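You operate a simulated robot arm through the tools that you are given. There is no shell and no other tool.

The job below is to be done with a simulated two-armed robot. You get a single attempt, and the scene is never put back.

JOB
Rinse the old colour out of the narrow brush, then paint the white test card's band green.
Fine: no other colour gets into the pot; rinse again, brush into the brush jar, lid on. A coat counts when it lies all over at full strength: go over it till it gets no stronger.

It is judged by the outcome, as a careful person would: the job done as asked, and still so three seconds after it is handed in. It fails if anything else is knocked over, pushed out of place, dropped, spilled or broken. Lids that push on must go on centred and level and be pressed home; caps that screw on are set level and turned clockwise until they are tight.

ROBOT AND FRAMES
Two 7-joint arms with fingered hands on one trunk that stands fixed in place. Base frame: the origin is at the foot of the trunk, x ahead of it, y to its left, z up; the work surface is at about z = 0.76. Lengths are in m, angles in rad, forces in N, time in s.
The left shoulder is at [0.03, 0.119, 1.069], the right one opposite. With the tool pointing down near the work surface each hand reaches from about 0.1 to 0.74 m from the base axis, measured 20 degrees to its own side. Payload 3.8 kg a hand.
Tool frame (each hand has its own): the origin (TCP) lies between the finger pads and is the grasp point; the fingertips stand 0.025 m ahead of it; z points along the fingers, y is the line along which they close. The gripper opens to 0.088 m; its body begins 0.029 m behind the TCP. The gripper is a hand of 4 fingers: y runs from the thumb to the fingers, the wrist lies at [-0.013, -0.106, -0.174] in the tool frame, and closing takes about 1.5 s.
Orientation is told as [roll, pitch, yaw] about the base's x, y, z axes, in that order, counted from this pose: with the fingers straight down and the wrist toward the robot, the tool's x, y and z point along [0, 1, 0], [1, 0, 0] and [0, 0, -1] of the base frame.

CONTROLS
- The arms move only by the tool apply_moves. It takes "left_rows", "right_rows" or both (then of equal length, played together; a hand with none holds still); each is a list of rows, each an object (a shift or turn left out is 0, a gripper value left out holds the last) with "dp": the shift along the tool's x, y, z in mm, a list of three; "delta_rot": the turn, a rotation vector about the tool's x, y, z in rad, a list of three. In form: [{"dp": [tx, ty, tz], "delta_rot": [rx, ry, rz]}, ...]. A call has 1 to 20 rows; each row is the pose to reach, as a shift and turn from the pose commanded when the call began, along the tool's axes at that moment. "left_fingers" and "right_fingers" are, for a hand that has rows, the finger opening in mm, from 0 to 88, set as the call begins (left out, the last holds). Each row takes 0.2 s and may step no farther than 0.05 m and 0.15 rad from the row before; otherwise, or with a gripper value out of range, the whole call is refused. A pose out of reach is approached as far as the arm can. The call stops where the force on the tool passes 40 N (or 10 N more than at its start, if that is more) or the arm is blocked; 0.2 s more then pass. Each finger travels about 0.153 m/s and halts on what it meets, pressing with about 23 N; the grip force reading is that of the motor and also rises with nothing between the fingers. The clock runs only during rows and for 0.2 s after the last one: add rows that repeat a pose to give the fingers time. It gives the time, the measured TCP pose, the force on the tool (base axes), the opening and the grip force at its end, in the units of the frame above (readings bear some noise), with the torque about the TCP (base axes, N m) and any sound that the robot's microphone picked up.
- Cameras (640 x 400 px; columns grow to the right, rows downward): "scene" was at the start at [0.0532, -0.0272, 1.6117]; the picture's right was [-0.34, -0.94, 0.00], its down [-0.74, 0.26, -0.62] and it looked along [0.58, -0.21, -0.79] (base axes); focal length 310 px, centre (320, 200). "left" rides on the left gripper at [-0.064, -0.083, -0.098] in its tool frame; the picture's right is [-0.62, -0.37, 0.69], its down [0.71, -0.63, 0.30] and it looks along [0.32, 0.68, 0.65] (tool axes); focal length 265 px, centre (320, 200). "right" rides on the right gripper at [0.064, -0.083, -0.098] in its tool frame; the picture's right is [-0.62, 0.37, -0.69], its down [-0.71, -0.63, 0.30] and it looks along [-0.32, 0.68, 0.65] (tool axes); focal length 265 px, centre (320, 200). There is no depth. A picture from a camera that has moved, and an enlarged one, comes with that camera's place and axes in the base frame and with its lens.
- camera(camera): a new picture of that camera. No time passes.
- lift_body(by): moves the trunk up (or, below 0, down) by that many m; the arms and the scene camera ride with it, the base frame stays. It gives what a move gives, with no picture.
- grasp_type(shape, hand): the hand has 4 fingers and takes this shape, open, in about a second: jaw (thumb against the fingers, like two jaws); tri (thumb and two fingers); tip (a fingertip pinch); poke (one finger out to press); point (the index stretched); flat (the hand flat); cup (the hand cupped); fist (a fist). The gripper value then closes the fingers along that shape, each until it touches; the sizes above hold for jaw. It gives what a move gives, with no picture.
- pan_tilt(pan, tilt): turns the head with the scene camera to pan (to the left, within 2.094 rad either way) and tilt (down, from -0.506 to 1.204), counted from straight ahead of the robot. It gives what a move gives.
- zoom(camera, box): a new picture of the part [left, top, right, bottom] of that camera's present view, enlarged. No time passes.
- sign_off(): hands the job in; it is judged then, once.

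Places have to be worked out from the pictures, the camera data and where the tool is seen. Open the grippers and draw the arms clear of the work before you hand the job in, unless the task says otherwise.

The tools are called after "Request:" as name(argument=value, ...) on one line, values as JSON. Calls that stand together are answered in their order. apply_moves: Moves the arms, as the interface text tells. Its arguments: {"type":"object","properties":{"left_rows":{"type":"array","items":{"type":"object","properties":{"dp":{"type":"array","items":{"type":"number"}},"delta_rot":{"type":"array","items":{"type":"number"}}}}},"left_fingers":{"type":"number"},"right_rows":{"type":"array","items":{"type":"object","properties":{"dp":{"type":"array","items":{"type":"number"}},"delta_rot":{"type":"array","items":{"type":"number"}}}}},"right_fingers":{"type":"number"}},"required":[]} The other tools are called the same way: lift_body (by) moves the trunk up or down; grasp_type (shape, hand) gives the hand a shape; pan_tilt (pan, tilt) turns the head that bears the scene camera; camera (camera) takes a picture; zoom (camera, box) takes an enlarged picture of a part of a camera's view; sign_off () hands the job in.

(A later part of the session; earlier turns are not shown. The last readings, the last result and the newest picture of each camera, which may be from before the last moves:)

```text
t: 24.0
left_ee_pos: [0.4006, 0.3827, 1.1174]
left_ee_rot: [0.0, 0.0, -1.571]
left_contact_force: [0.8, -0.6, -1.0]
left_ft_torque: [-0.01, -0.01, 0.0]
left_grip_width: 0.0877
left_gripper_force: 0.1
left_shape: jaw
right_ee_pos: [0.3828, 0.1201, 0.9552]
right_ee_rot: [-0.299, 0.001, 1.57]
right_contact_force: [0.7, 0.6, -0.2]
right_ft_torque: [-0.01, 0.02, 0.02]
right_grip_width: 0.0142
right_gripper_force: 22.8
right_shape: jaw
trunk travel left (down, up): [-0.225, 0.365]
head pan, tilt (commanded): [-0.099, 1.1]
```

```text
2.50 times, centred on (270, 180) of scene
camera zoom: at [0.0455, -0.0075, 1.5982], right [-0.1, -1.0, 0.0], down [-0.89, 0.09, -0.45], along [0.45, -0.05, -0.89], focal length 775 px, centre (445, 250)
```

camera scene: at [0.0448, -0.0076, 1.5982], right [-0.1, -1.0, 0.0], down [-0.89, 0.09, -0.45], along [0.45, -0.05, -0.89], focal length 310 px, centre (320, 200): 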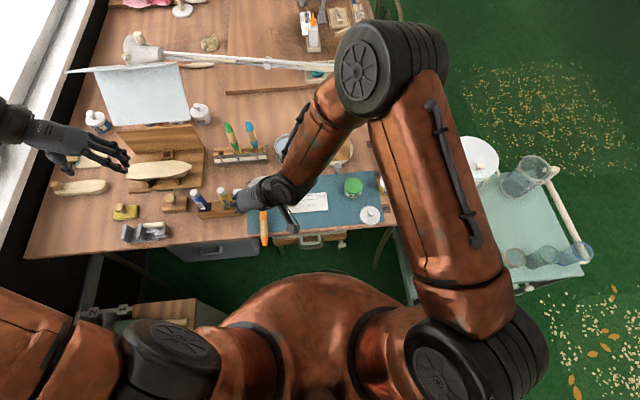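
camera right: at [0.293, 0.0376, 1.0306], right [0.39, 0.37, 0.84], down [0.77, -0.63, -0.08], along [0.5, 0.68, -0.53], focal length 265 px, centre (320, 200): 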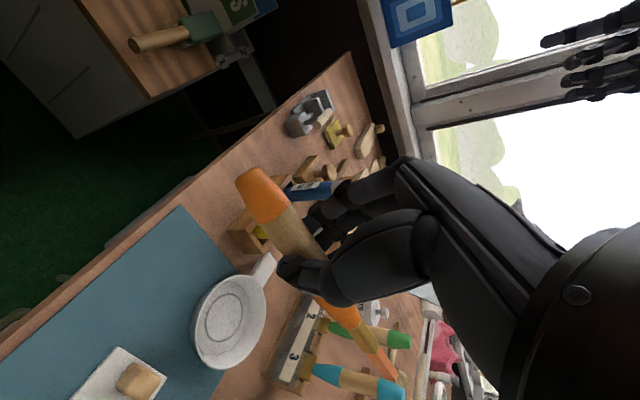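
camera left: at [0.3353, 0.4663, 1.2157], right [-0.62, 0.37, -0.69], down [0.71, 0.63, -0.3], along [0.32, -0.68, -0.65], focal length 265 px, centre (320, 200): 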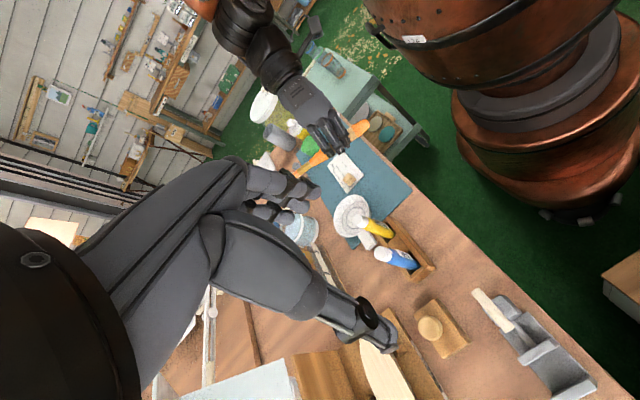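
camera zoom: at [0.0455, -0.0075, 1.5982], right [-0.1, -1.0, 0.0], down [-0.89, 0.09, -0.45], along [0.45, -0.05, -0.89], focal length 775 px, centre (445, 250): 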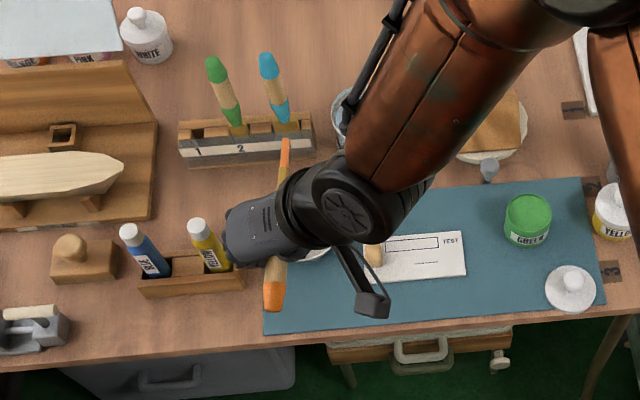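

The brush is held. I'll zoom in to measure how it sits in the hand.

Request:
zoom(camera="left", box=[270, 90, 410, 200])

Request:
zoom(camera="right", box=[220, 150, 440, 400])

```text
3.64 times, centred on (340, 145) of left
camera zoom: at [0.3353, 0.4663, 1.2157], right [-0.62, 0.37, -0.69], down [0.71, 0.63, -0.3], along [0.32, -0.68, -0.65], focal length 965 px, centre (247, 400)
```

zoom: 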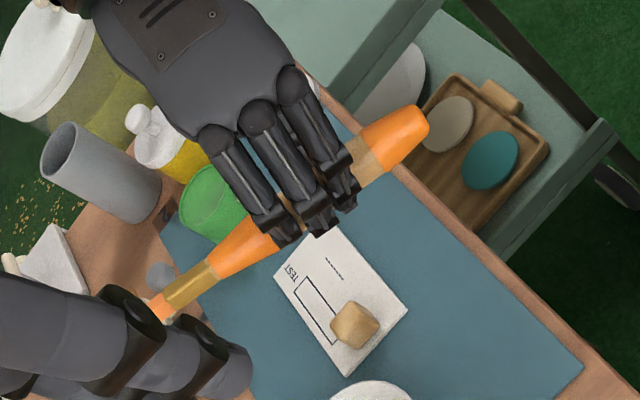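

```text
1.60 times, centred on (330, 275) of right
camera zoom: at [0.293, 0.0376, 1.0306], right [0.39, 0.37, 0.84], down [0.77, -0.63, -0.08], along [0.5, 0.68, -0.53], focal length 425 px, centre (304, 80)
```

zoom: 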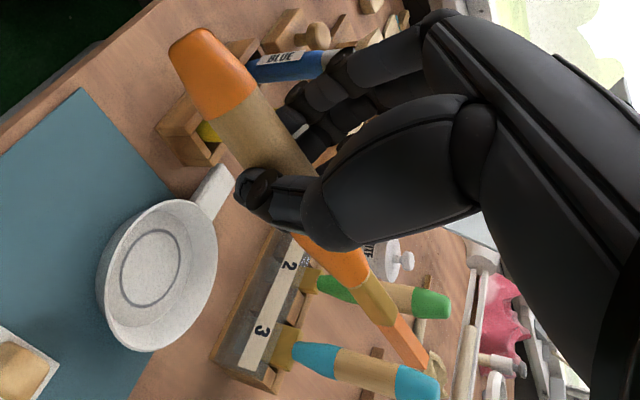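

The brush sits nearly square to the fingers, with the tip about 0.12 m from the TCP. I'll raise it and swing the hand round in the air to the working pose, tip down.

Request:
apply_moves(right_rows=[{"dp": [-20, -28, -20], "delta_rot": [0, 0.06, 0]}, {"dp": [-40, -56, -40], "delta_rot": [0, 0.12, 0]}, {"dp": [-61, -84, -60], "delta_rot": [0, 0.18, 0]}, {"dp": [-81, -112, -80], "delta_rot": [0, 0.24, 0]}, {"dp": [-101, -140, -100], "delta_rot": [0, 0.3, 0]}])

Request:
apply_moves(right_rows=[{"delta_rot": [0, 0, 0.15]}, {"delta_rot": [0, 0, 0.299]}, {"delta_rot": [0, 0, 0.449]}, {"delta_rot": [0, 0, 0.598]}, {"delta_rot": [0, 0, 0.748]}, {"delta_rot": [0, 0, 0.897]}, {"delta_rot": [0, 0, 1.047]}, {"delta_rot": [0, 0, 1.197]}, {"delta_rot": [0, 0, 1.346]}, {"delta_rot": [0, 0, 1.496]}, {"delta_rot": [0, 0, 1.645]}, {"delta_rot": [0, 0, 1.795]}, {"delta_rot": [0, 0, 1.945]}, {"delta_rot": [0, 0, 2.094]}])

Request:
apply_moves(right_rows=[{"delta_rot": [0, 0.147, 0]}, {"delta_rot": [0, 0.293, 0]}, {"delta_rot": [0, 0.44, 0]}, {"delta_rot": [0, 0.586, 0]}, {"delta_rot": [0, 0.733, 0]}, {"delta_rot": [0, 0.88, 0]}, {"delta_rot": [0, 1.026, 0]}, {"delta_rot": [0, 1.173, 0]}, {"delta_rot": [0, 1.319, 0]}, {"delta_rot": [0, 1.466, 0]}, {"delta_rot": [0, 1.466, 0]}])

Request:
camera(camera="scene")

Request:
camera(camera="right")

Request:
camera(camera="left")

```text
t: 25.2
left_ee_pos: [0.3993, 0.382, 1.1174]
left_ee_rot: [0.001, 0.001, -1.572]
left_contact_force: [0.5, 0.3, 0.0]
left_ft_torque: [-0.03, -0.04, 0.02]
left_grip_width: 0.0875
left_gripper_force: 0.0
left_shape: jaw
right_ee_pos: [0.4489, -0.0214, 1.0791]
right_ee_rot: [0.003, -0.001, 1.571]
right_contact_force: [0.0, 0.3, -0.2]
right_ft_torque: [0.0, 0.0, -0.03]
right_grip_width: 0.0144
right_gripper_force: 23.4
right_shape: jaw
trunk travel left (down, up): [-0.225, 0.365]
head pan, tilt (commanded): [-0.099, 1.1]
```

```text
t: 28.2
left_ee_pos: [0.4008, 0.3832, 1.1161]
left_ee_rot: [-0.001, 0.001, -1.57]
left_contact_force: [0.0, 0.1, -0.2]
left_ft_torque: [-0.03, -0.02, -0.02]
left_grip_width: 0.0875
left_gripper_force: 0.1
left_shape: jaw
right_ee_pos: [0.4499, -0.0189, 1.0792]
right_ee_rot: [0.0, 0.001, -0.525]
right_contact_force: [0.3, -0.3, -0.1]
right_ft_torque: [0.0, -0.02, 0.02]
right_grip_width: 0.0141
right_gripper_force: 23.1
right_shape: jaw
trunk travel left (down, up): [-0.225, 0.365]
head pan, tilt (commanded): [-0.099, 1.1]
```

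```text
t: 30.6
left_ee_pos: [0.3986, 0.3819, 1.1176]
left_ee_rot: [0.0, -0.001, -1.568]
left_contact_force: [-0.3, 0.3, 0.1]
left_ft_torque: [0.01, -0.01, 0.03]
left_grip_width: 0.0876
left_gripper_force: 0.0
left_shape: jaw
right_ee_pos: [0.4496, -0.0202, 1.0795]
right_ee_rot: [1.468, 0.0, -0.524]
right_contact_force: [-0.3, -0.4, -1.1]
right_ft_torque: [0.0, -0.01, 0.01]
right_grip_width: 0.0143
right_gripper_force: 23.0
right_shape: jaw
trunk travel left (down, up): [-0.225, 0.365]
head pan, tilt (commanded): [-0.099, 1.1]
```

```text
taken
camera scene: at [0.0447, -0.0074, 1.5982], right [-0.1, -1.0, 0.0], down [-0.89, 0.09, -0.45], along [0.45, -0.05, -0.89], focal length 310 px, centre (320, 200)
```

scene: 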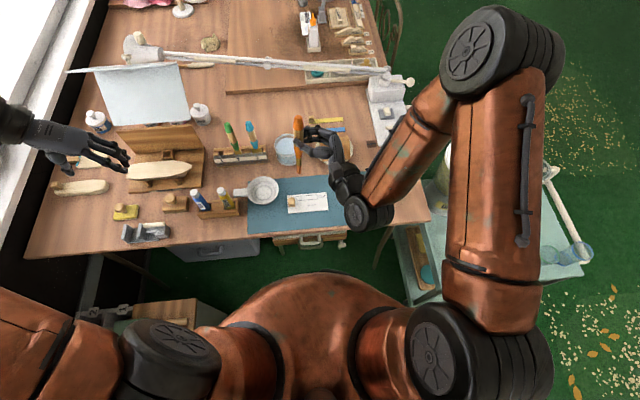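

```text
taken
camera right: at [0.3319, -0.0572, 1.1546], right [-0.06, -0.84, -0.55], down [-0.43, 0.51, -0.74], along [0.9, 0.19, -0.39], focal length 265 px, centre (320, 200)
```

right: 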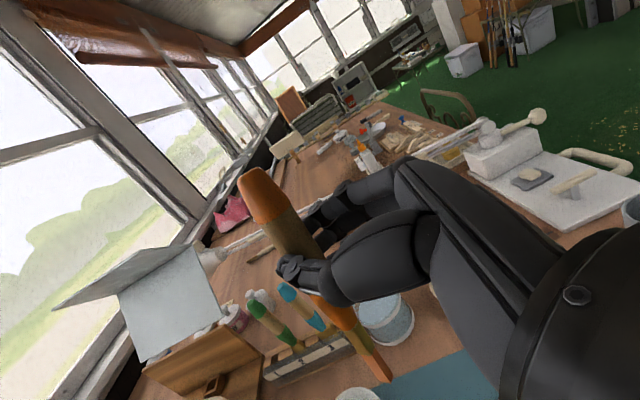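

```text
taken
camera left: at [0.3346, 0.4664, 1.2158], right [-0.62, 0.37, -0.69], down [0.71, 0.63, -0.3], along [0.33, -0.68, -0.65], focal length 265 px, centre (320, 200)
```

left: 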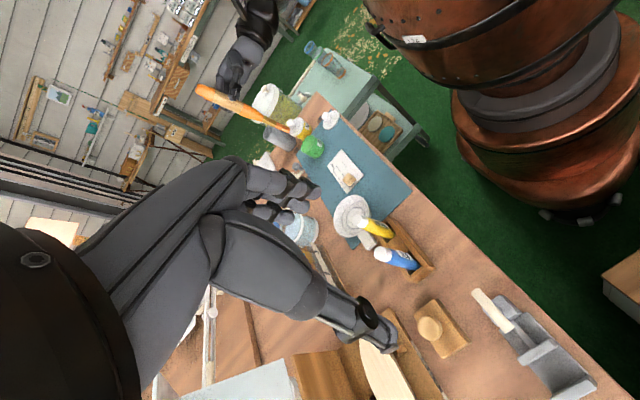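

The brush is now tip-down in the air. I'll zoom in to measure the tip and axis in this pose.

Request:
zoom(camera="scene", box=[260, 100, 340, 180])

Request:
zoom(camera="left", box=[180, 60, 340, 180])

Request:
zoom(camera="right", box=[220, 150, 470, 400])

```text
5.00 times, centred on (300, 140) of scene
camera zoom: at [0.0447, -0.0074, 1.5982], right [-0.1, -1.0, 0.0], down [-0.89, 0.09, -0.45], along [0.45, -0.05, -0.89], focal length 1550 px, centre (420, 500)
```

zoom: 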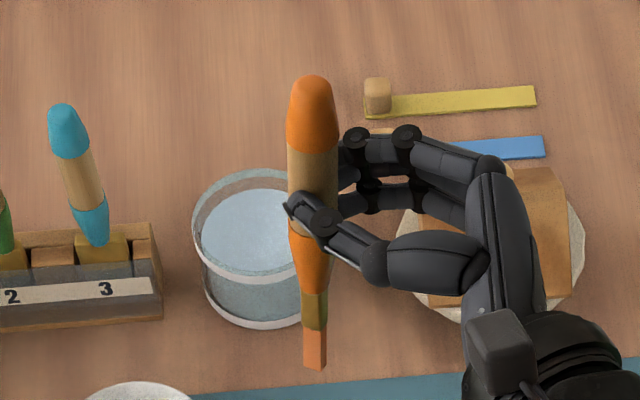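

```text
3.33 times, centred on (260, 120) of left
camera zoom: at [0.3346, 0.4664, 1.2158], right [-0.62, 0.37, -0.69], down [0.71, 0.63, -0.3], along [0.33, -0.68, -0.65], focal length 885 px, centre (520, 467)
```

zoom: 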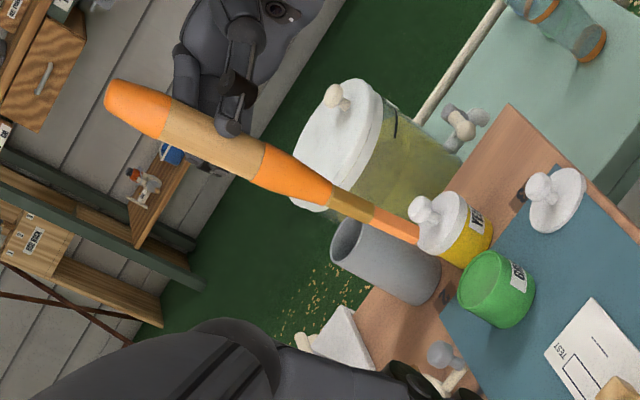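

```text
1.60 times, centred on (345, 275) of right
camera zoom: at [0.3319, -0.0572, 1.1546], right [-0.06, -0.84, -0.55], down [-0.43, 0.51, -0.74], along [0.9, 0.19, -0.39], focal length 425 px, centre (280, 80)
```

zoom: 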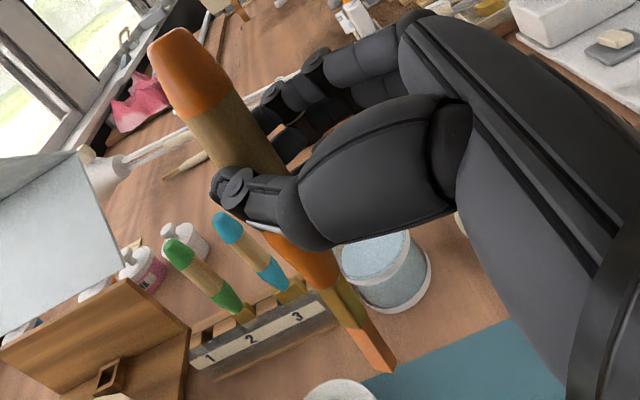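

The tip measures (0.443, 0.004, 0.960), leaning about 10°. I'll straighten the lean while moving over the water jar (centre ≈ (0.633, 0.034), rim z≈0.83), and shift the left camera so its fingers don't hide the work.

Request:
apply_moves(right_rows=[{"dp": [-15, 26, 26], "delta_rot": [0, 0, -0.034]}, {"dp": [-30, 52, 52], "delta_rot": [0, 0, -0.069]}, {"dp": [-45, 78, 78], "delta_rot": [0, 0, -0.103]}, {"dp": [-60, 104, 104], "delta_rot": [0, 0, -0.138]}, {"dp": [-75, 130, 130], "delta_rot": [0, 0, -0.172]}, {"dp": [-75, 130, 130], "delta_rot": [0, 0, -0.172]}], left_rows=[{"dp": [30, 0, 0]}, {"dp": [60, 0, 0]}, {"dp": [90, 0, 0]}, {"dp": [120, 0, 0]}, {"dp": [150, 0, 0]}, {"dp": [150, 0, 0]}])

Request:
camera(camera="scene")

Request:
camera(camera="left")

Request:
zoom(camera="right", box=[220, 150, 470, 400])

```text
t: 32.0
left_ee_pos: [0.549, 0.3821, 1.1176]
left_ee_rot: [0.0, 0.0, -1.57]
left_contact_force: [-0.7, -0.2, -0.7]
left_ft_torque: [-0.03, 0.03, -0.04]
left_grip_width: 0.0876
left_gripper_force: 0.0
left_shape: jaw
right_ee_pos: [0.6213, 0.0196, 0.9921]
right_ee_rot: [1.465, -0.172, -0.506]
right_contact_force: [0.5, -0.1, -0.2]
right_ft_torque: [-0.03, 0.02, -0.01]
right_grip_width: 0.0144
right_gripper_force: 22.9
right_shape: jaw
trunk travel left (down, up): [-0.225, 0.365]
head pan, tilt (commanded): [-0.099, 1.1]
```

```text
taken
camera scene: at [0.0433, -0.0076, 1.5983], right [-0.1, -1.0, 0.0], down [-0.89, 0.09, -0.45], along [0.45, -0.05, -0.89], focal length 310 px, centre (320, 200)
```

scene: 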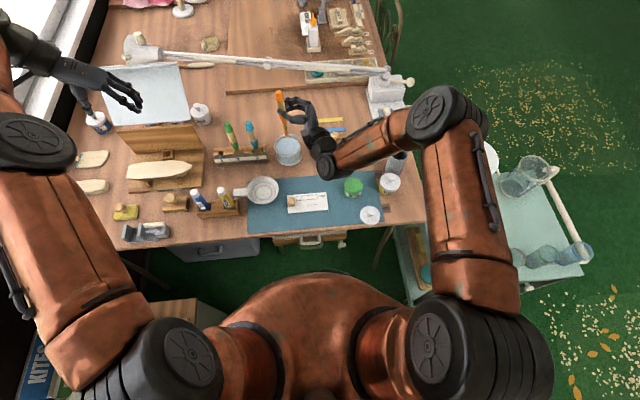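

```text
taken
camera left: at [0.4842, 0.4659, 1.216], right [-0.62, 0.37, -0.69], down [0.71, 0.63, -0.3], along [0.32, -0.68, -0.65], focal length 265 px, centre (320, 200)
```

left: 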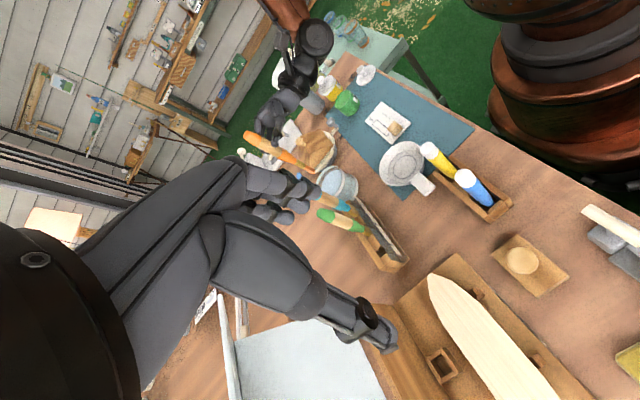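

```text
1.60 times, centred on (345, 275) of right
camera zoom: at [0.4947, -0.015, 1.0508], right [0.03, -0.88, -0.47], down [-0.32, 0.44, -0.84], along [0.95, 0.18, -0.27], focal length 425 px, centre (280, 80)
```

zoom: 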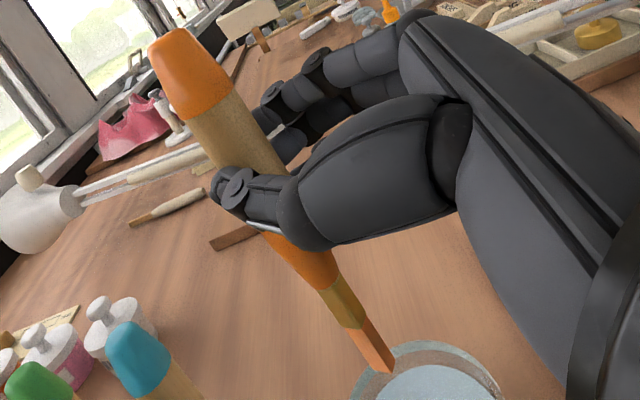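

I'll zoom on the tip and jar from the scene and left cameras to check alignment before dipping.

Request:
zoom(camera="scene", box=[245, 80, 335, 175])

Request:
zoom(camera="left", box=[230, 70, 410, 230])

```text
4.21 times, centred on (290, 128) of scene
camera zoom: at [0.0433, -0.0076, 1.5983], right [-0.1, -1.0, 0.0], down [-0.89, 0.09, -0.45], along [0.45, -0.05, -0.89], focal length 1306 px, centre (446, 505)
```

zoom: 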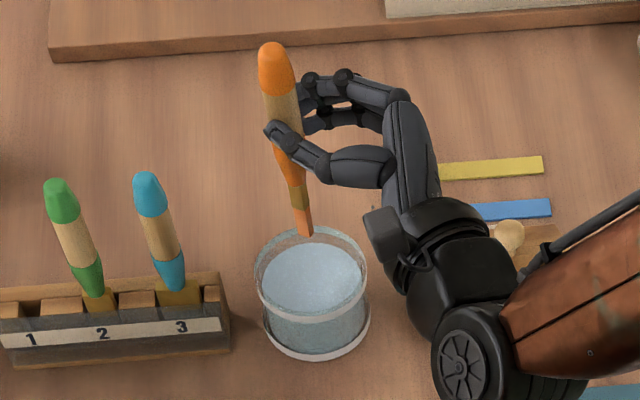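

```text
2.50 times, centred on (320, 150) of left
camera zoom: at [0.4842, 0.4659, 1.216], right [-0.62, 0.37, -0.69], down [0.71, 0.63, -0.3], along [0.32, -0.68, -0.65], focal length 664 px, centre (320, 325)
```

zoom: 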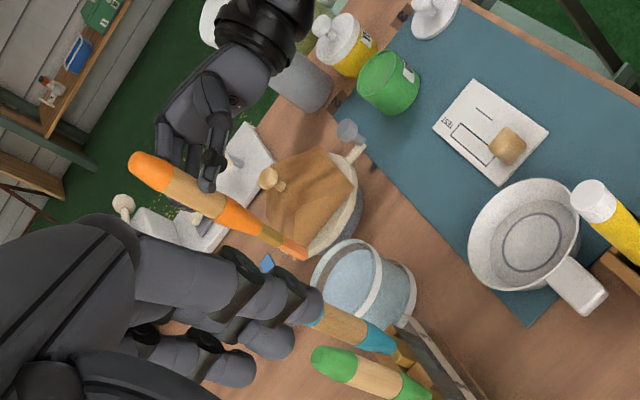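

The tip is over the jar centre (rim ≈ (0.637, 0.033, 0.82)). I'll lower it into the water, keeping clear of the bottom.

Request:
apply_moves(right_rows=[{"dp": [-22, -3, 3]}, {"dp": [-44, -6, 5.5]}, {"dp": [-66, -9.5, 8]}, {"dp": [-86.5, -12.4, 10.7]}, {"dp": [-86.5, -12.4, 10.7]}])

Request:
zoom(camera="scene", box=[245, 80, 335, 175])

Request:
zoom(camera="left", box=[230, 70, 410, 230])

Request:
zoom(camera="right", box=[220, 150, 470, 400])

```text
t: 33.2
left_ee_pos: [0.5503, 0.3816, 1.1171]
left_ee_rot: [0.001, 0.001, -1.57]
left_contact_force: [-1.6, 0.6, 0.2]
left_ft_torque: [0.0, -0.02, 0.01]
left_grip_width: 0.0876
left_gripper_force: 0.1
left_shape: jaw
right_ee_pos: [0.6267, 0.0204, 0.904]
right_ee_rot: [1.465, -0.171, -0.505]
right_contact_force: [0.5, 0.3, -1.0]
right_ft_torque: [0.0, 0.02, 0.01]
right_grip_width: 0.0141
right_gripper_force: 23.2
right_shape: jaw
trunk travel left (down, up): [-0.225, 0.365]
head pan, tilt (commanded): [-0.099, 1.1]
```

```text
4.21 times, centred on (290, 128) of scene
camera zoom: at [0.0453, -0.0078, 1.5982], right [-0.1, -1.0, 0.0], down [-0.89, 0.09, -0.45], along [0.45, -0.05, -0.89], focal length 1306 px, centre (446, 505)
```

zoom: 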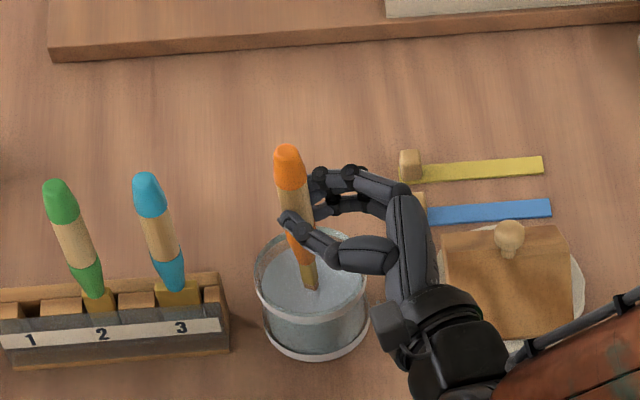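

```text
2.50 times, centred on (320, 150) of left
camera zoom: at [0.4856, 0.4659, 1.2156], right [-0.62, 0.37, -0.69], down [0.71, 0.63, -0.3], along [0.32, -0.68, -0.65], focal length 664 px, centre (320, 325)
```

zoom: 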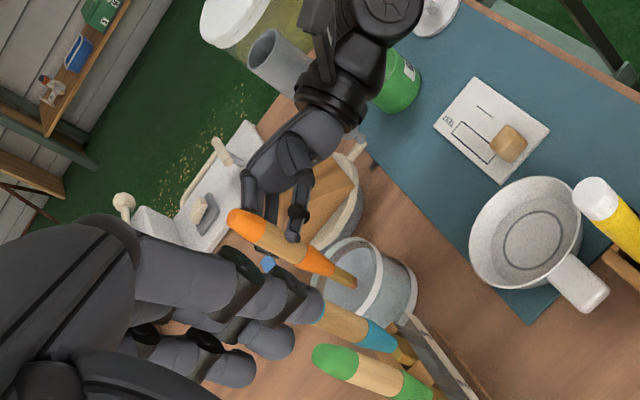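

```text
1.60 times, centred on (345, 275) of right
camera zoom: at [0.4989, -0.0139, 0.9626], right [0.03, -0.88, -0.47], down [-0.32, 0.44, -0.84], along [0.95, 0.18, -0.27], focal length 425 px, centre (280, 80)
```

zoom: 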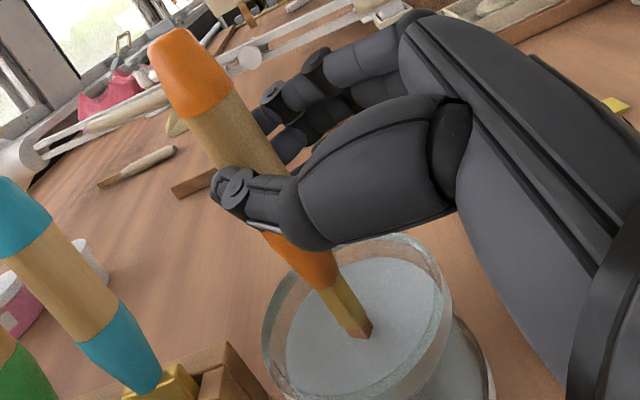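

The bristles are under water. I'll stir in circles to wash out the orange.

Request:
apply_moves(right_rows=[{"dp": [-1.5, 12.9, 7.5]}, {"dp": [0.8, 4.1, 14.4]}, {"dp": [2.6, -7.2, 12.9]}, {"dp": [2.9, -14.2, 3.9]}, {"dp": [1.5, -12.9, -7.5]}, {"dp": [-0.8, -4.1, -14.4]}, {"dp": [-2.6, 7.2, -12.9]}, {"dp": [-2.9, 14.2, -3.9]}, {"dp": [-1.5, 12.9, 7.5]}, {"dp": [0.8, 4.1, 14.4]}, {"dp": [2.6, -7.2, 12.9]}, {"dp": [2.9, -14.2, 3.9]}, {"dp": [1.5, -12.9, -7.5]}, {"dp": [-0.8, -4.1, -14.4]}, {"dp": [-2.6, 7.2, -12.9]}, {"dp": [-2.9, 14.2, -3.9]}, {"dp": [-1.5, 12.9, 7.5]}, {"dp": [0, 0, 0]}])

Request:
zoom(camera="scene", box=[245, 80, 335, 175])

Request:
zoom(camera="right", box=[220, 150, 470, 400])

```text
t: 37.0
left_ee_pos: [0.5502, 0.3806, 1.1185]
left_ee_rot: [0.001, 0.001, -1.57]
left_contact_force: [-0.3, -0.3, 0.0]
left_ft_torque: [-0.04, 0.0, 0.0]
left_grip_width: 0.0882
left_gripper_force: 0.1
left_shape: jaw
right_ee_pos: [0.6259, 0.0191, 0.904]
right_ee_rot: [1.465, -0.17, -0.507]
right_contact_force: [0.4, 0.2, -0.1]
right_ft_torque: [0.0, 0.02, -0.03]
right_grip_width: 0.0144
right_gripper_force: 23.2
right_shape: jaw
trunk travel left (down, up): [-0.225, 0.365]
head pan, tilt (commanded): [-0.099, 1.1]
```

```text
4.21 times, centred on (290, 128) of scene
camera zoom: at [0.045, -0.0083, 1.5982], right [-0.1, -0.99, 0.0], down [-0.89, 0.09, -0.45], along [0.45, -0.04, -0.89], focal length 1306 px, centre (446, 505)
```

zoom: 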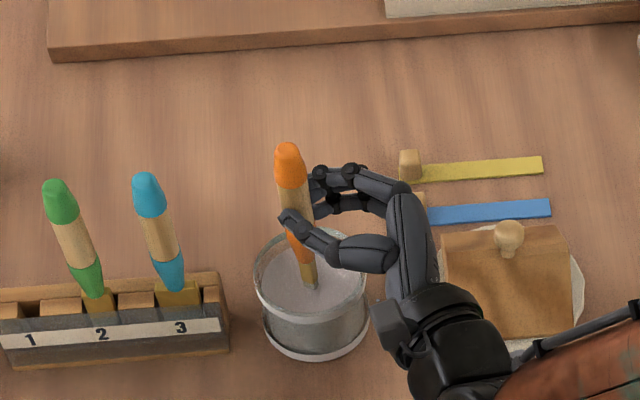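

```text
1.60 times, centred on (345, 275) of right
camera zoom: at [0.4995, -0.0144, 0.9634], right [0.03, -0.88, -0.47], down [-0.32, 0.44, -0.84], along [0.95, 0.18, -0.27], focal length 425 px, centre (280, 80)
```

zoom: 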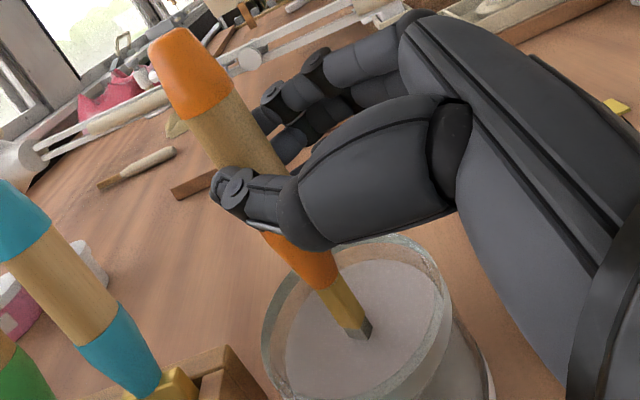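

The water has clouded with old colour and the bristles near the ferrule now look grey. I'll stir once more with up-and-down swishes, then raise the brush to check.

Request:
apply_moves(right_rows=[{"dp": [-1.5, 12.9, 7.5]}, {"dp": [2.6, -7.2, 12.9]}, {"dp": [1.5, -12.9, -7.5]}, {"dp": [-2.6, 7.2, -12.9]}, {"dp": [-1.5, 12.9, 7.5]}, {"dp": [2.6, -7.2, 12.9]}, {"dp": [1.5, -12.9, -7.5]}, {"dp": [-2.6, 7.2, -12.9]}, {"dp": [0, 0, 0]}, {"dp": [12, 2, -1]}, {"dp": [0, 0, 0]}, {"dp": [12, 2, -1]}, {"dp": [0, 0, 0]}, {"dp": [30, 5, -3]}, {"dp": [60, 10, -6]}, {"dp": [90, 16, -10]}, {"dp": [100, 17, -11]}, {"dp": [100, 17, -11]}])

Request:
zoom(camera="scene", box=[245, 80, 335, 175])

Request:
zoom(camera="right", box=[220, 150, 470, 400])

Request:
zoom(camera="left", box=[230, 70, 410, 230])

```text
t: 40.8
left_ee_pos: [0.55, 0.3809, 1.1169]
left_ee_rot: [0.0, 0.001, -1.572]
left_contact_force: [-0.5, 0.9, -0.3]
left_ft_torque: [0.01, 0.02, 0.0]
left_grip_width: 0.0877
left_gripper_force: 0.0
left_shape: jaw
right_ee_pos: [0.625, 0.02, 1.0072]
right_ee_rot: [1.463, -0.172, -0.505]
right_contact_force: [0.4, -0.3, -0.1]
right_ft_torque: [0.0, 0.0, 0.02]
right_grip_width: 0.014
right_gripper_force: 22.8
right_shape: jaw
trunk travel left (down, up): [-0.225, 0.365]
head pan, tilt (commanded): [-0.099, 1.1]
```

```text
4.21 times, centred on (290, 128) of scene
camera zoom: at [0.0453, -0.0079, 1.5982], right [-0.1, -1.0, 0.0], down [-0.89, 0.09, -0.45], along [0.45, -0.05, -0.89], focal length 1306 px, centre (446, 505)
```

zoom: 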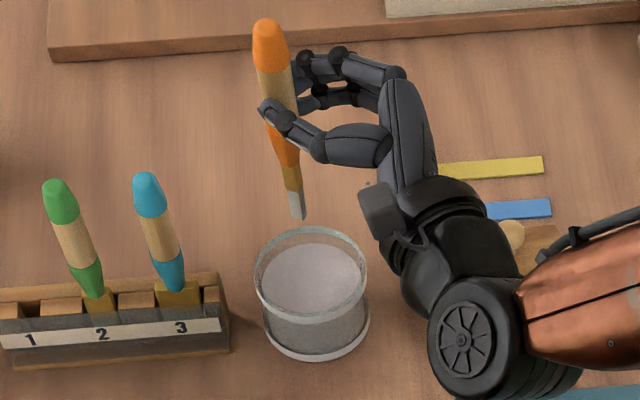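

```text
1.60 times, centred on (345, 275) of right
camera zoom: at [0.4987, -0.0136, 1.0657], right [0.03, -0.88, -0.47], down [-0.32, 0.44, -0.84], along [0.95, 0.18, -0.27], focal length 425 px, centre (280, 80)
```

zoom: 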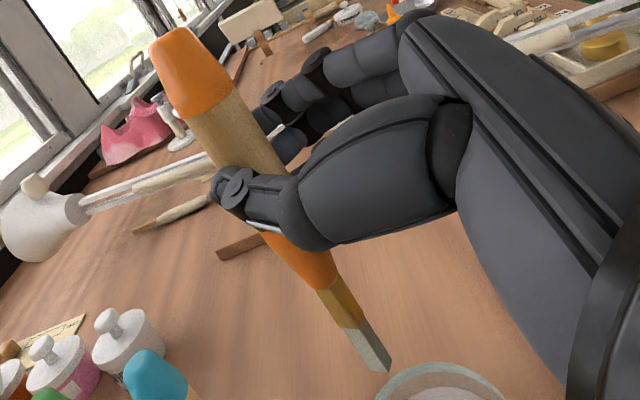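

```text
2.50 times, centred on (320, 150) of left
camera zoom: at [0.4856, 0.4658, 1.2155], right [-0.62, 0.37, -0.69], down [0.71, 0.63, -0.3], along [0.32, -0.68, -0.65], focal length 664 px, centre (320, 325)
```

zoom: 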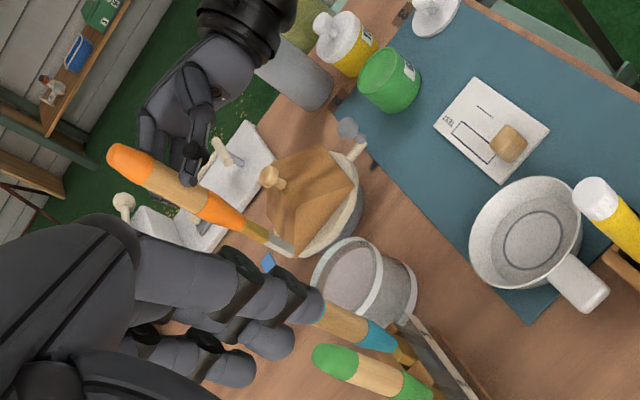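

The bristles look clean and greyish-white. I'll take a tight zoom to be sure no orange is left.

Request:
zoom(camera="right", box=[340, 320, 420, 400])

Request:
zoom(camera="left", box=[285, 105, 335, 145])

Request:
zoom(camera="scene", box=[330, 160, 420, 230])

```text
5.00 times, centred on (380, 360) of right
camera zoom: at [0.4987, -0.0136, 1.0657], right [0.03, -0.88, -0.47], down [-0.32, 0.44, -0.84], along [0.95, 0.18, -0.27], focal length 1327 px, centre (20, -600)
```

zoom: 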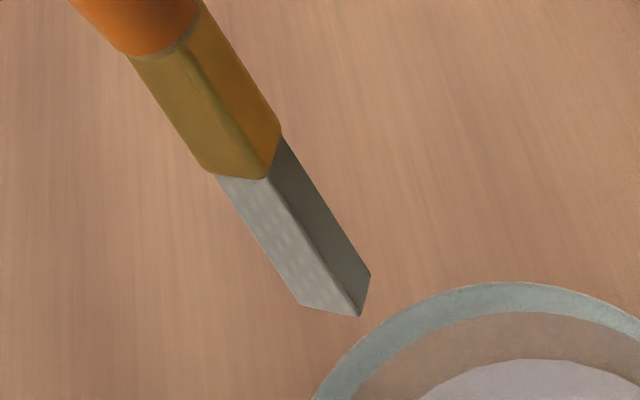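

```text
10.00 times, centred on (310, 125) of left
camera zoom: at [0.4856, 0.4658, 1.2155], right [-0.62, 0.37, -0.69], down [0.71, 0.63, -0.3], along [0.32, -0.68, -0.65], focal length 2654 px, centre (420, 950)
```

zoom: 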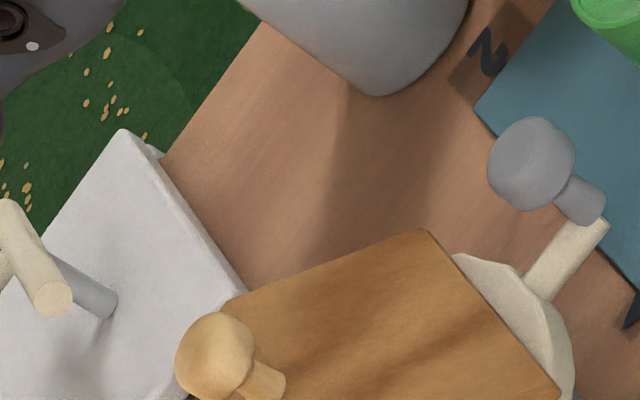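

```text
5.71 times, centred on (375, 195) of scene
camera zoom: at [0.0453, -0.0079, 1.5982], right [-0.1, -1.0, 0.0], down [-0.89, 0.09, -0.45], along [0.45, -0.05, -0.89], focal length 1772 px, centre (6, 229)
```

zoom: 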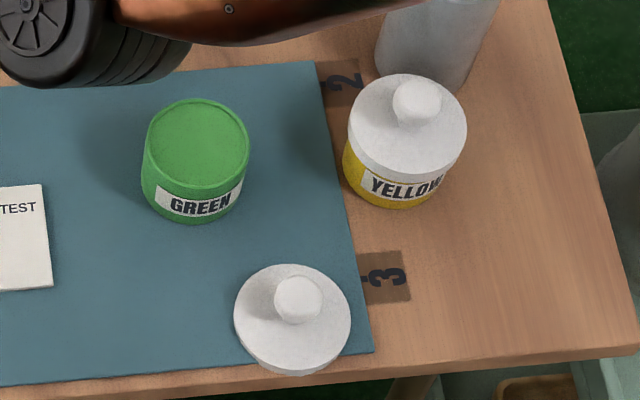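

The bristles are clean grey. I'll zoom on the green pot, card, lid and brush jar with the left camera to triangulate them.

Request:
zoom(camera="left", box=[310, 60, 410, 140])

Request:
zoom(camera="scene", box=[275, 180, 345, 220])

Request:
zoom(camera="left", box=[355, 95, 415, 150])

```text
5.00 times, centred on (360, 100) of left
camera zoom: at [0.4856, 0.4658, 1.2155], right [-0.62, 0.37, -0.69], down [0.71, 0.63, -0.3], along [0.32, -0.68, -0.65], focal length 1327 px, centre (120, 700)
```

zoom: 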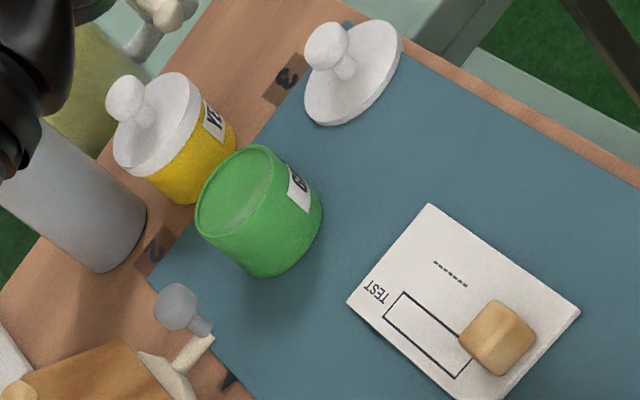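

```text
9.14 times, centred on (310, 200) of scene
camera zoom: at [0.0453, -0.0079, 1.5982], right [-0.1, -1.0, 0.0], down [-0.89, 0.09, -0.45], along [0.45, -0.05, -0.89], focal length 2835 px, centre (411, 200)
```

zoom: 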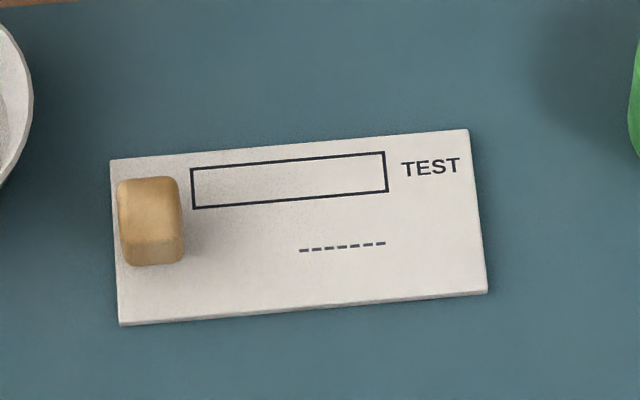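

```text
7.27 times, centred on (385, 122) of left
camera zoom: at [0.4856, 0.4658, 1.2155], right [-0.62, 0.37, -0.69], down [0.71, 0.63, -0.3], along [0.32, -0.68, -0.65], focal length 1930 px, centre (-153, 764)
```

zoom: 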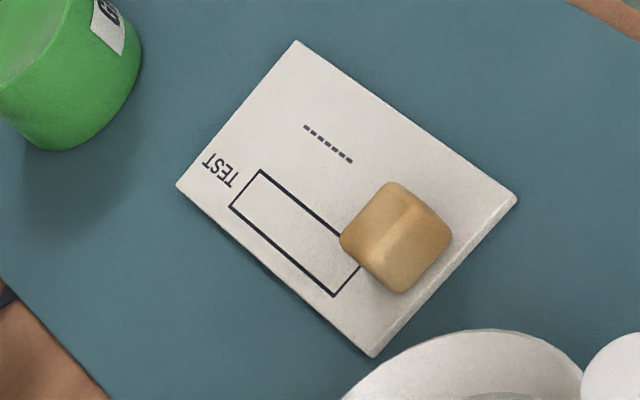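

The green pot rim is at ≈(0.484, −0.151, 0.802) and the card band spans x 0.472–0.487, y −0.042 to 0.022. I'll carry the clean brush over to hover above the green pot.

Request:
apply_moves(right_rows=[{"dp": [0, -5, -35]}, {"dp": [-8, -14, -80]}, {"dp": [-16, -24, -125]}, {"dp": [-24, -34, -170]}, {"dp": [-30, -41, -208]}, {"dp": [-33.7, -45.4, -233]}, {"dp": [-33.7, -45.4, -233]}])

Request:
zoom(camera="scene", box=[300, 130, 420, 240])

Request:
zoom(camera="left", box=[280, 40, 420, 150])

Request:
camera(camera="right")

```text
t: 42.4
left_ee_pos: [0.5511, 0.3816, 1.1183]
left_ee_rot: [0.0, -0.001, -1.568]
left_contact_force: [0.4, 0.4, -0.1]
left_ft_torque: [-0.01, 0.01, 0.02]
left_grip_width: 0.088
left_gripper_force: 0.0
left_shape: jaw
right_ee_pos: [0.4725, -0.1658, 0.99]
right_ee_rot: [1.462, -0.171, -0.506]
right_contact_force: [0.2, -0.1, 0.1]
right_ft_torque: [0.01, -0.01, -0.01]
right_grip_width: 0.0143
right_gripper_force: 23.0
right_shape: jaw
trunk travel left (down, up): [-0.225, 0.365]
head pan, tilt (commanded): [-0.099, 1.1]
```

```text
3.64 times, centred on (360, 185) of scene
camera zoom: at [0.0456, -0.0076, 1.5982], right [-0.1, -1.0, 0.0], down [-0.89, 0.09, -0.45], along [0.45, -0.05, -0.89], focal length 1128 px, centre (174, 254)
```

zoom: 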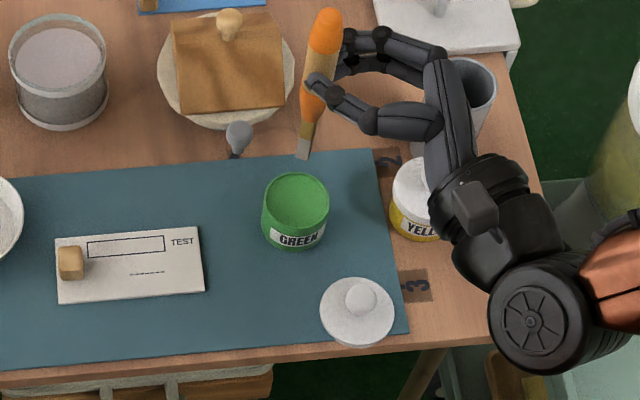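

```text
3.64 times, centred on (350, 95) of left
camera zoom: at [0.4858, 0.466, 1.2154], right [-0.62, 0.37, -0.69], down [0.71, 0.63, -0.3], along [0.32, -0.68, -0.65], focal length 965 px, centre (211, 582)
```

zoom: 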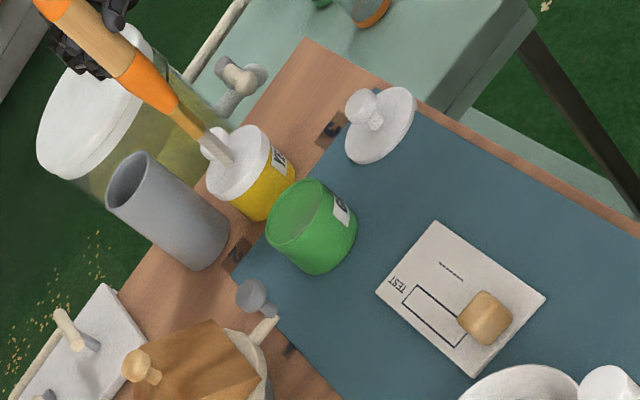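

```text
taken
camera right: at [0.3467, -0.1988, 1.0497], right [0.03, -0.88, -0.47], down [-0.32, 0.44, -0.84], along [0.95, 0.18, -0.27], focal length 265 px, centre (320, 200)
```

right: 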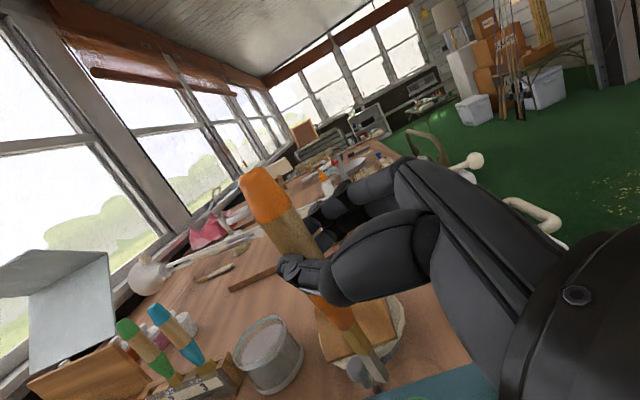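

The tip is within 2 mm of the pot centre in both views. I'll lower the bristles just into the paint.

Request:
apply_moves(right_rows=[{"dp": [-25, -5, 2]}, {"dp": [-50, -9.5, 4.2]}, {"dp": [-70, -13, 6]}, {"dp": [-85, -16, 7.2]}, {"dp": [-85, -16, 7.2]}])

Request:
zoom(camera="scene", box=[300, 130, 420, 240])

Request:
zoom(camera="left", box=[310, 60, 390, 130])

Request:
zoom(camera="right", box=[300, 280, 460, 400])

```text
t: 43.6
left_ee_pos: [0.5495, 0.3825, 1.1167]
left_ee_rot: [0.001, 0.001, -1.569]
left_contact_force: [0.2, 0.8, -0.1]
left_ft_torque: [0.02, 0.01, -0.03]
left_grip_width: 0.0879
left_gripper_force: 0.0
left_shape: jaw
right_ee_pos: [0.4721, -0.1668, 0.9009]
right_ee_rot: [1.46, -0.167, -0.504]
right_contact_force: [1.1, -0.8, -0.9]
right_ft_torque: [-0.01, 0.02, 0.0]
right_grip_width: 0.0116
right_gripper_force: 22.7
right_shape: jaw
trunk travel left (down, up): [-0.225, 0.365]
head pan, tilt (commanded): [-0.099, 1.1]
```

```text
3.64 times, centred on (360, 185) of scene
camera zoom: at [0.0454, -0.0078, 1.5981], right [-0.1, -1.0, 0.0], down [-0.89, 0.09, -0.45], along [0.45, -0.05, -0.89], focal length 1128 px, centre (174, 254)
```

zoom: 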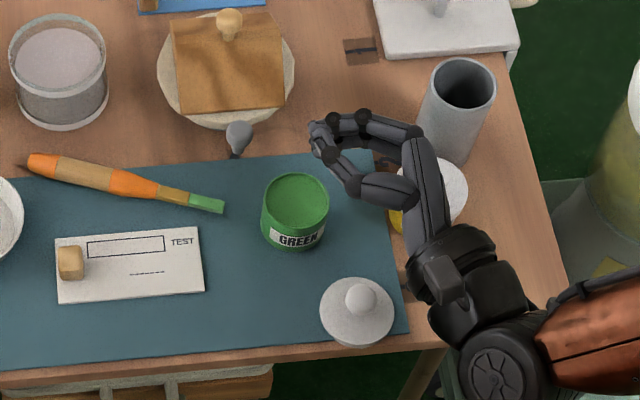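

```text
5.71 times, centred on (350, 95) of left
camera zoom: at [0.4857, 0.4659, 1.2154], right [-0.62, 0.37, -0.69], down [0.71, 0.63, -0.3], along [0.32, -0.68, -0.65], focal length 1517 px, centre (149, 800)
```

zoom: 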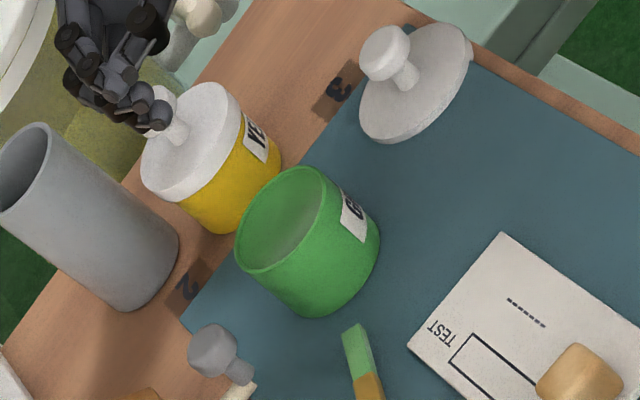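

```text
3.33 times, centred on (380, 340) of right
camera zoom: at [0.345, -0.2006, 0.961], right [0.03, -0.88, -0.47], down [-0.33, 0.44, -0.84], along [0.94, 0.18, -0.27], focal length 885 px, centre (120, -267)
```

zoom: 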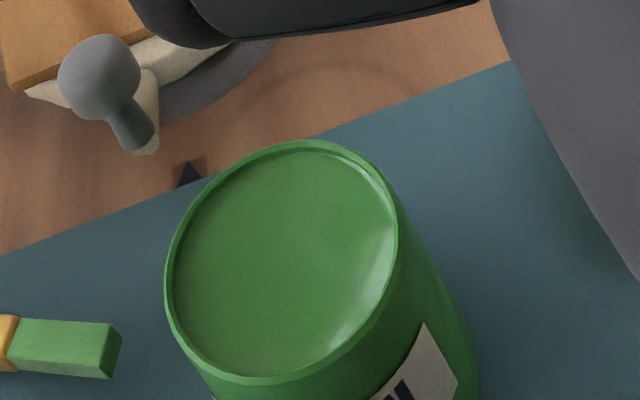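

The brush must have bottomed out in the pot: it slipped from the hand and now lies on the mat with green bristles. I'll inspect everything before recovering it.

Request:
camera(camera="scene")

Request:
zoom(camera="scene", box=[230, 150, 350, 220])

Request:
camera(camera="left")

Request:
zoom(camera="left", box=[320, 100, 440, 200])

Request:
camera(camera="right")

```text
taken
camera scene: at [0.0454, -0.0078, 1.5981], right [-0.1, -1.0, 0.0], down [-0.89, 0.09, -0.45], along [0.45, -0.05, -0.89], focal length 310 px, centre (320, 200)
```

scene: 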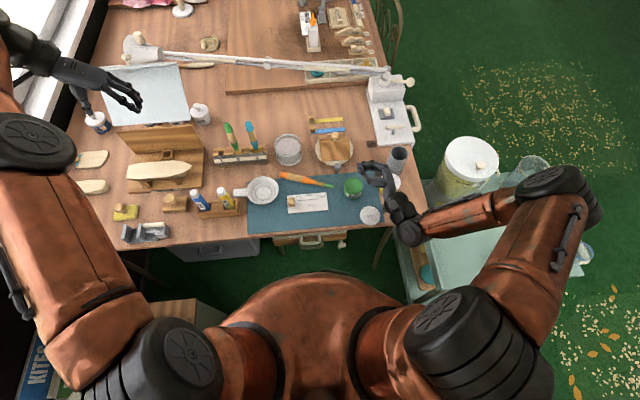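

```text
5.33 times, centred on (290, 185) of scene
camera zoom: at [0.0454, -0.0078, 1.5981], right [-0.1, -1.0, 0.0], down [-0.89, 0.09, -0.45], along [0.45, -0.05, -0.89], focal length 1654 px, centre (480, 280)
```

zoom: 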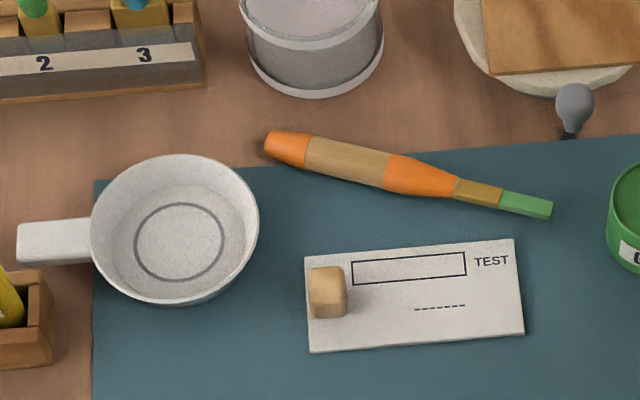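

```text
taken
camera left: at [0.4857, 0.4659, 1.2154], right [-0.62, 0.37, -0.69], down [0.71, 0.63, -0.3], along [0.32, -0.68, -0.65], focal length 265 px, centre (320, 200)
```

left: 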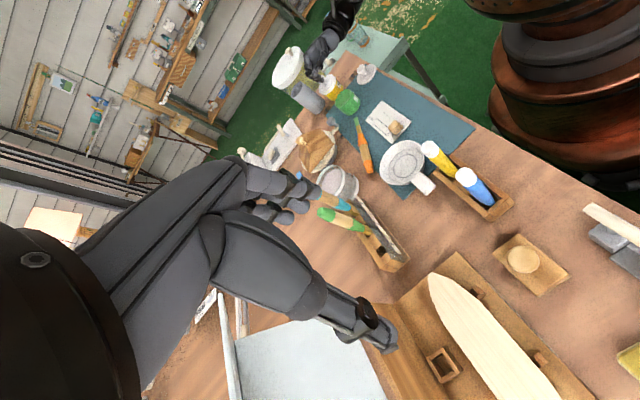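

```text
4.00 times, centred on (380, 150) of left
camera zoom: at [0.4857, 0.4659, 1.2154], right [-0.62, 0.37, -0.69], down [0.71, 0.63, -0.3], along [0.32, -0.68, -0.65], focal length 1062 px, centre (80, 400)
```

zoom: 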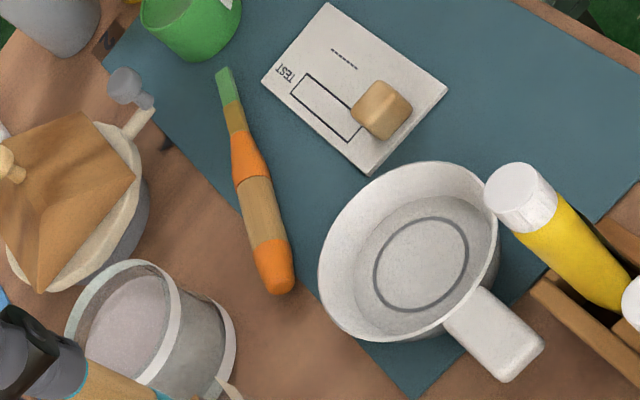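

```text
taken
camera right: at [0.345, -0.2006, 0.961], right [0.03, -0.88, -0.47], down [-0.33, 0.44, -0.84], along [0.94, 0.18, -0.27], focal length 265 px, centre (320, 200)
```

right: 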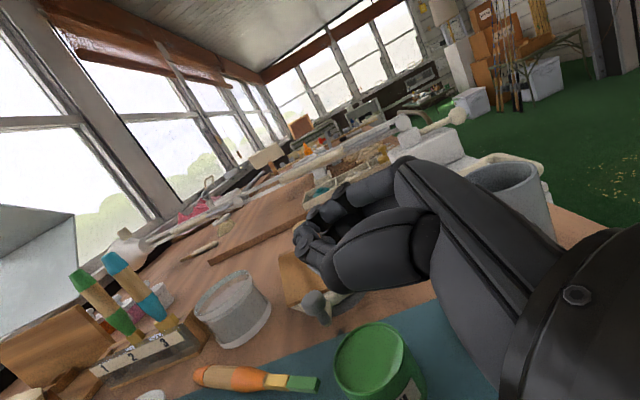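

Only the brush moved: it lies on the mat from end ≈(0.562, 0.065) to green tip ≈(0.501, −0.094), with no stain I can see. I'll raise the hand, undo the lean and tilt, and open the fingers to 44 mm for a straight-down grasp.

Request:
apply_moves(right_rows=[{"dp": [30, 5, -3]}, {"dp": [65, 11, -7]}, {"dp": [100, 17, -10]}, {"dp": [127, 22, -13.6]}, {"dp": [127, 22, -13.6], "delta_rot": [0, 0, 0.086]}, {"dp": [127, 22, -13.6], "delta_rot": [0, 0, 0.172]}])

Request:
apply_moves(right_rows=[{"delta_rot": [0, -0.147, 0]}, {"delta_rot": [0, -0.293, 0]}, {"delta_rot": [0, -0.44, 0]}, {"delta_rot": [0, -0.586, 0]}, {"delta_rot": [0, -0.733, 0]}, {"delta_rot": [0, -0.88, 0]}, {"delta_rot": [0, -1.026, 0]}, {"delta_rot": [0, -1.173, 0]}, {"delta_rot": [0, -1.319, 0]}, {"delta_rot": [0, -1.466, 0]}, {"delta_rot": [0, -1.466, 0]}], right_fingers=44)

```text
t: 45.0
left_ee_pos: [0.549, 0.3814, 1.1177]
left_ee_rot: [0.001, -0.001, -1.569]
left_contact_force: [0.4, 0.1, 0.2]
left_ft_torque: [0.02, 0.02, -0.03]
left_grip_width: 0.0877
left_gripper_force: 0.0
left_shape: jaw
right_ee_pos: [0.4721, -0.1663, 1.0323]
right_ee_rot: [1.466, 0.0, -0.522]
right_contact_force: [0.6, 0.2, 0.1]
right_ft_torque: [0.0, 0.0, 0.01]
right_grip_width: 0.0115
right_gripper_force: 22.5
right_shape: jaw
trunk travel left (down, up): [-0.225, 0.365]
head pan, tilt (commanded): [-0.099, 1.1]
```

```text
t: 47.4
left_ee_pos: [0.5493, 0.3808, 1.1167]
left_ee_rot: [0.0, 0.001, -1.571]
left_contact_force: [0.4, 0.1, -0.1]
left_ft_torque: [0.02, -0.03, 0.01]
left_grip_width: 0.0877
left_gripper_force: 0.0
left_shape: jaw
right_ee_pos: [0.4713, -0.1667, 1.0319]
right_ee_rot: [0.001, -0.001, -0.524]
right_contact_force: [0.4, -0.1, 0.4]
right_ft_torque: [0.0, 0.0, 0.01]
right_grip_width: 0.0438
right_gripper_force: 0.0
right_shape: jaw
trunk travel left (down, up): [-0.225, 0.365]
head pan, tilt (commanded): [-0.099, 1.1]
```

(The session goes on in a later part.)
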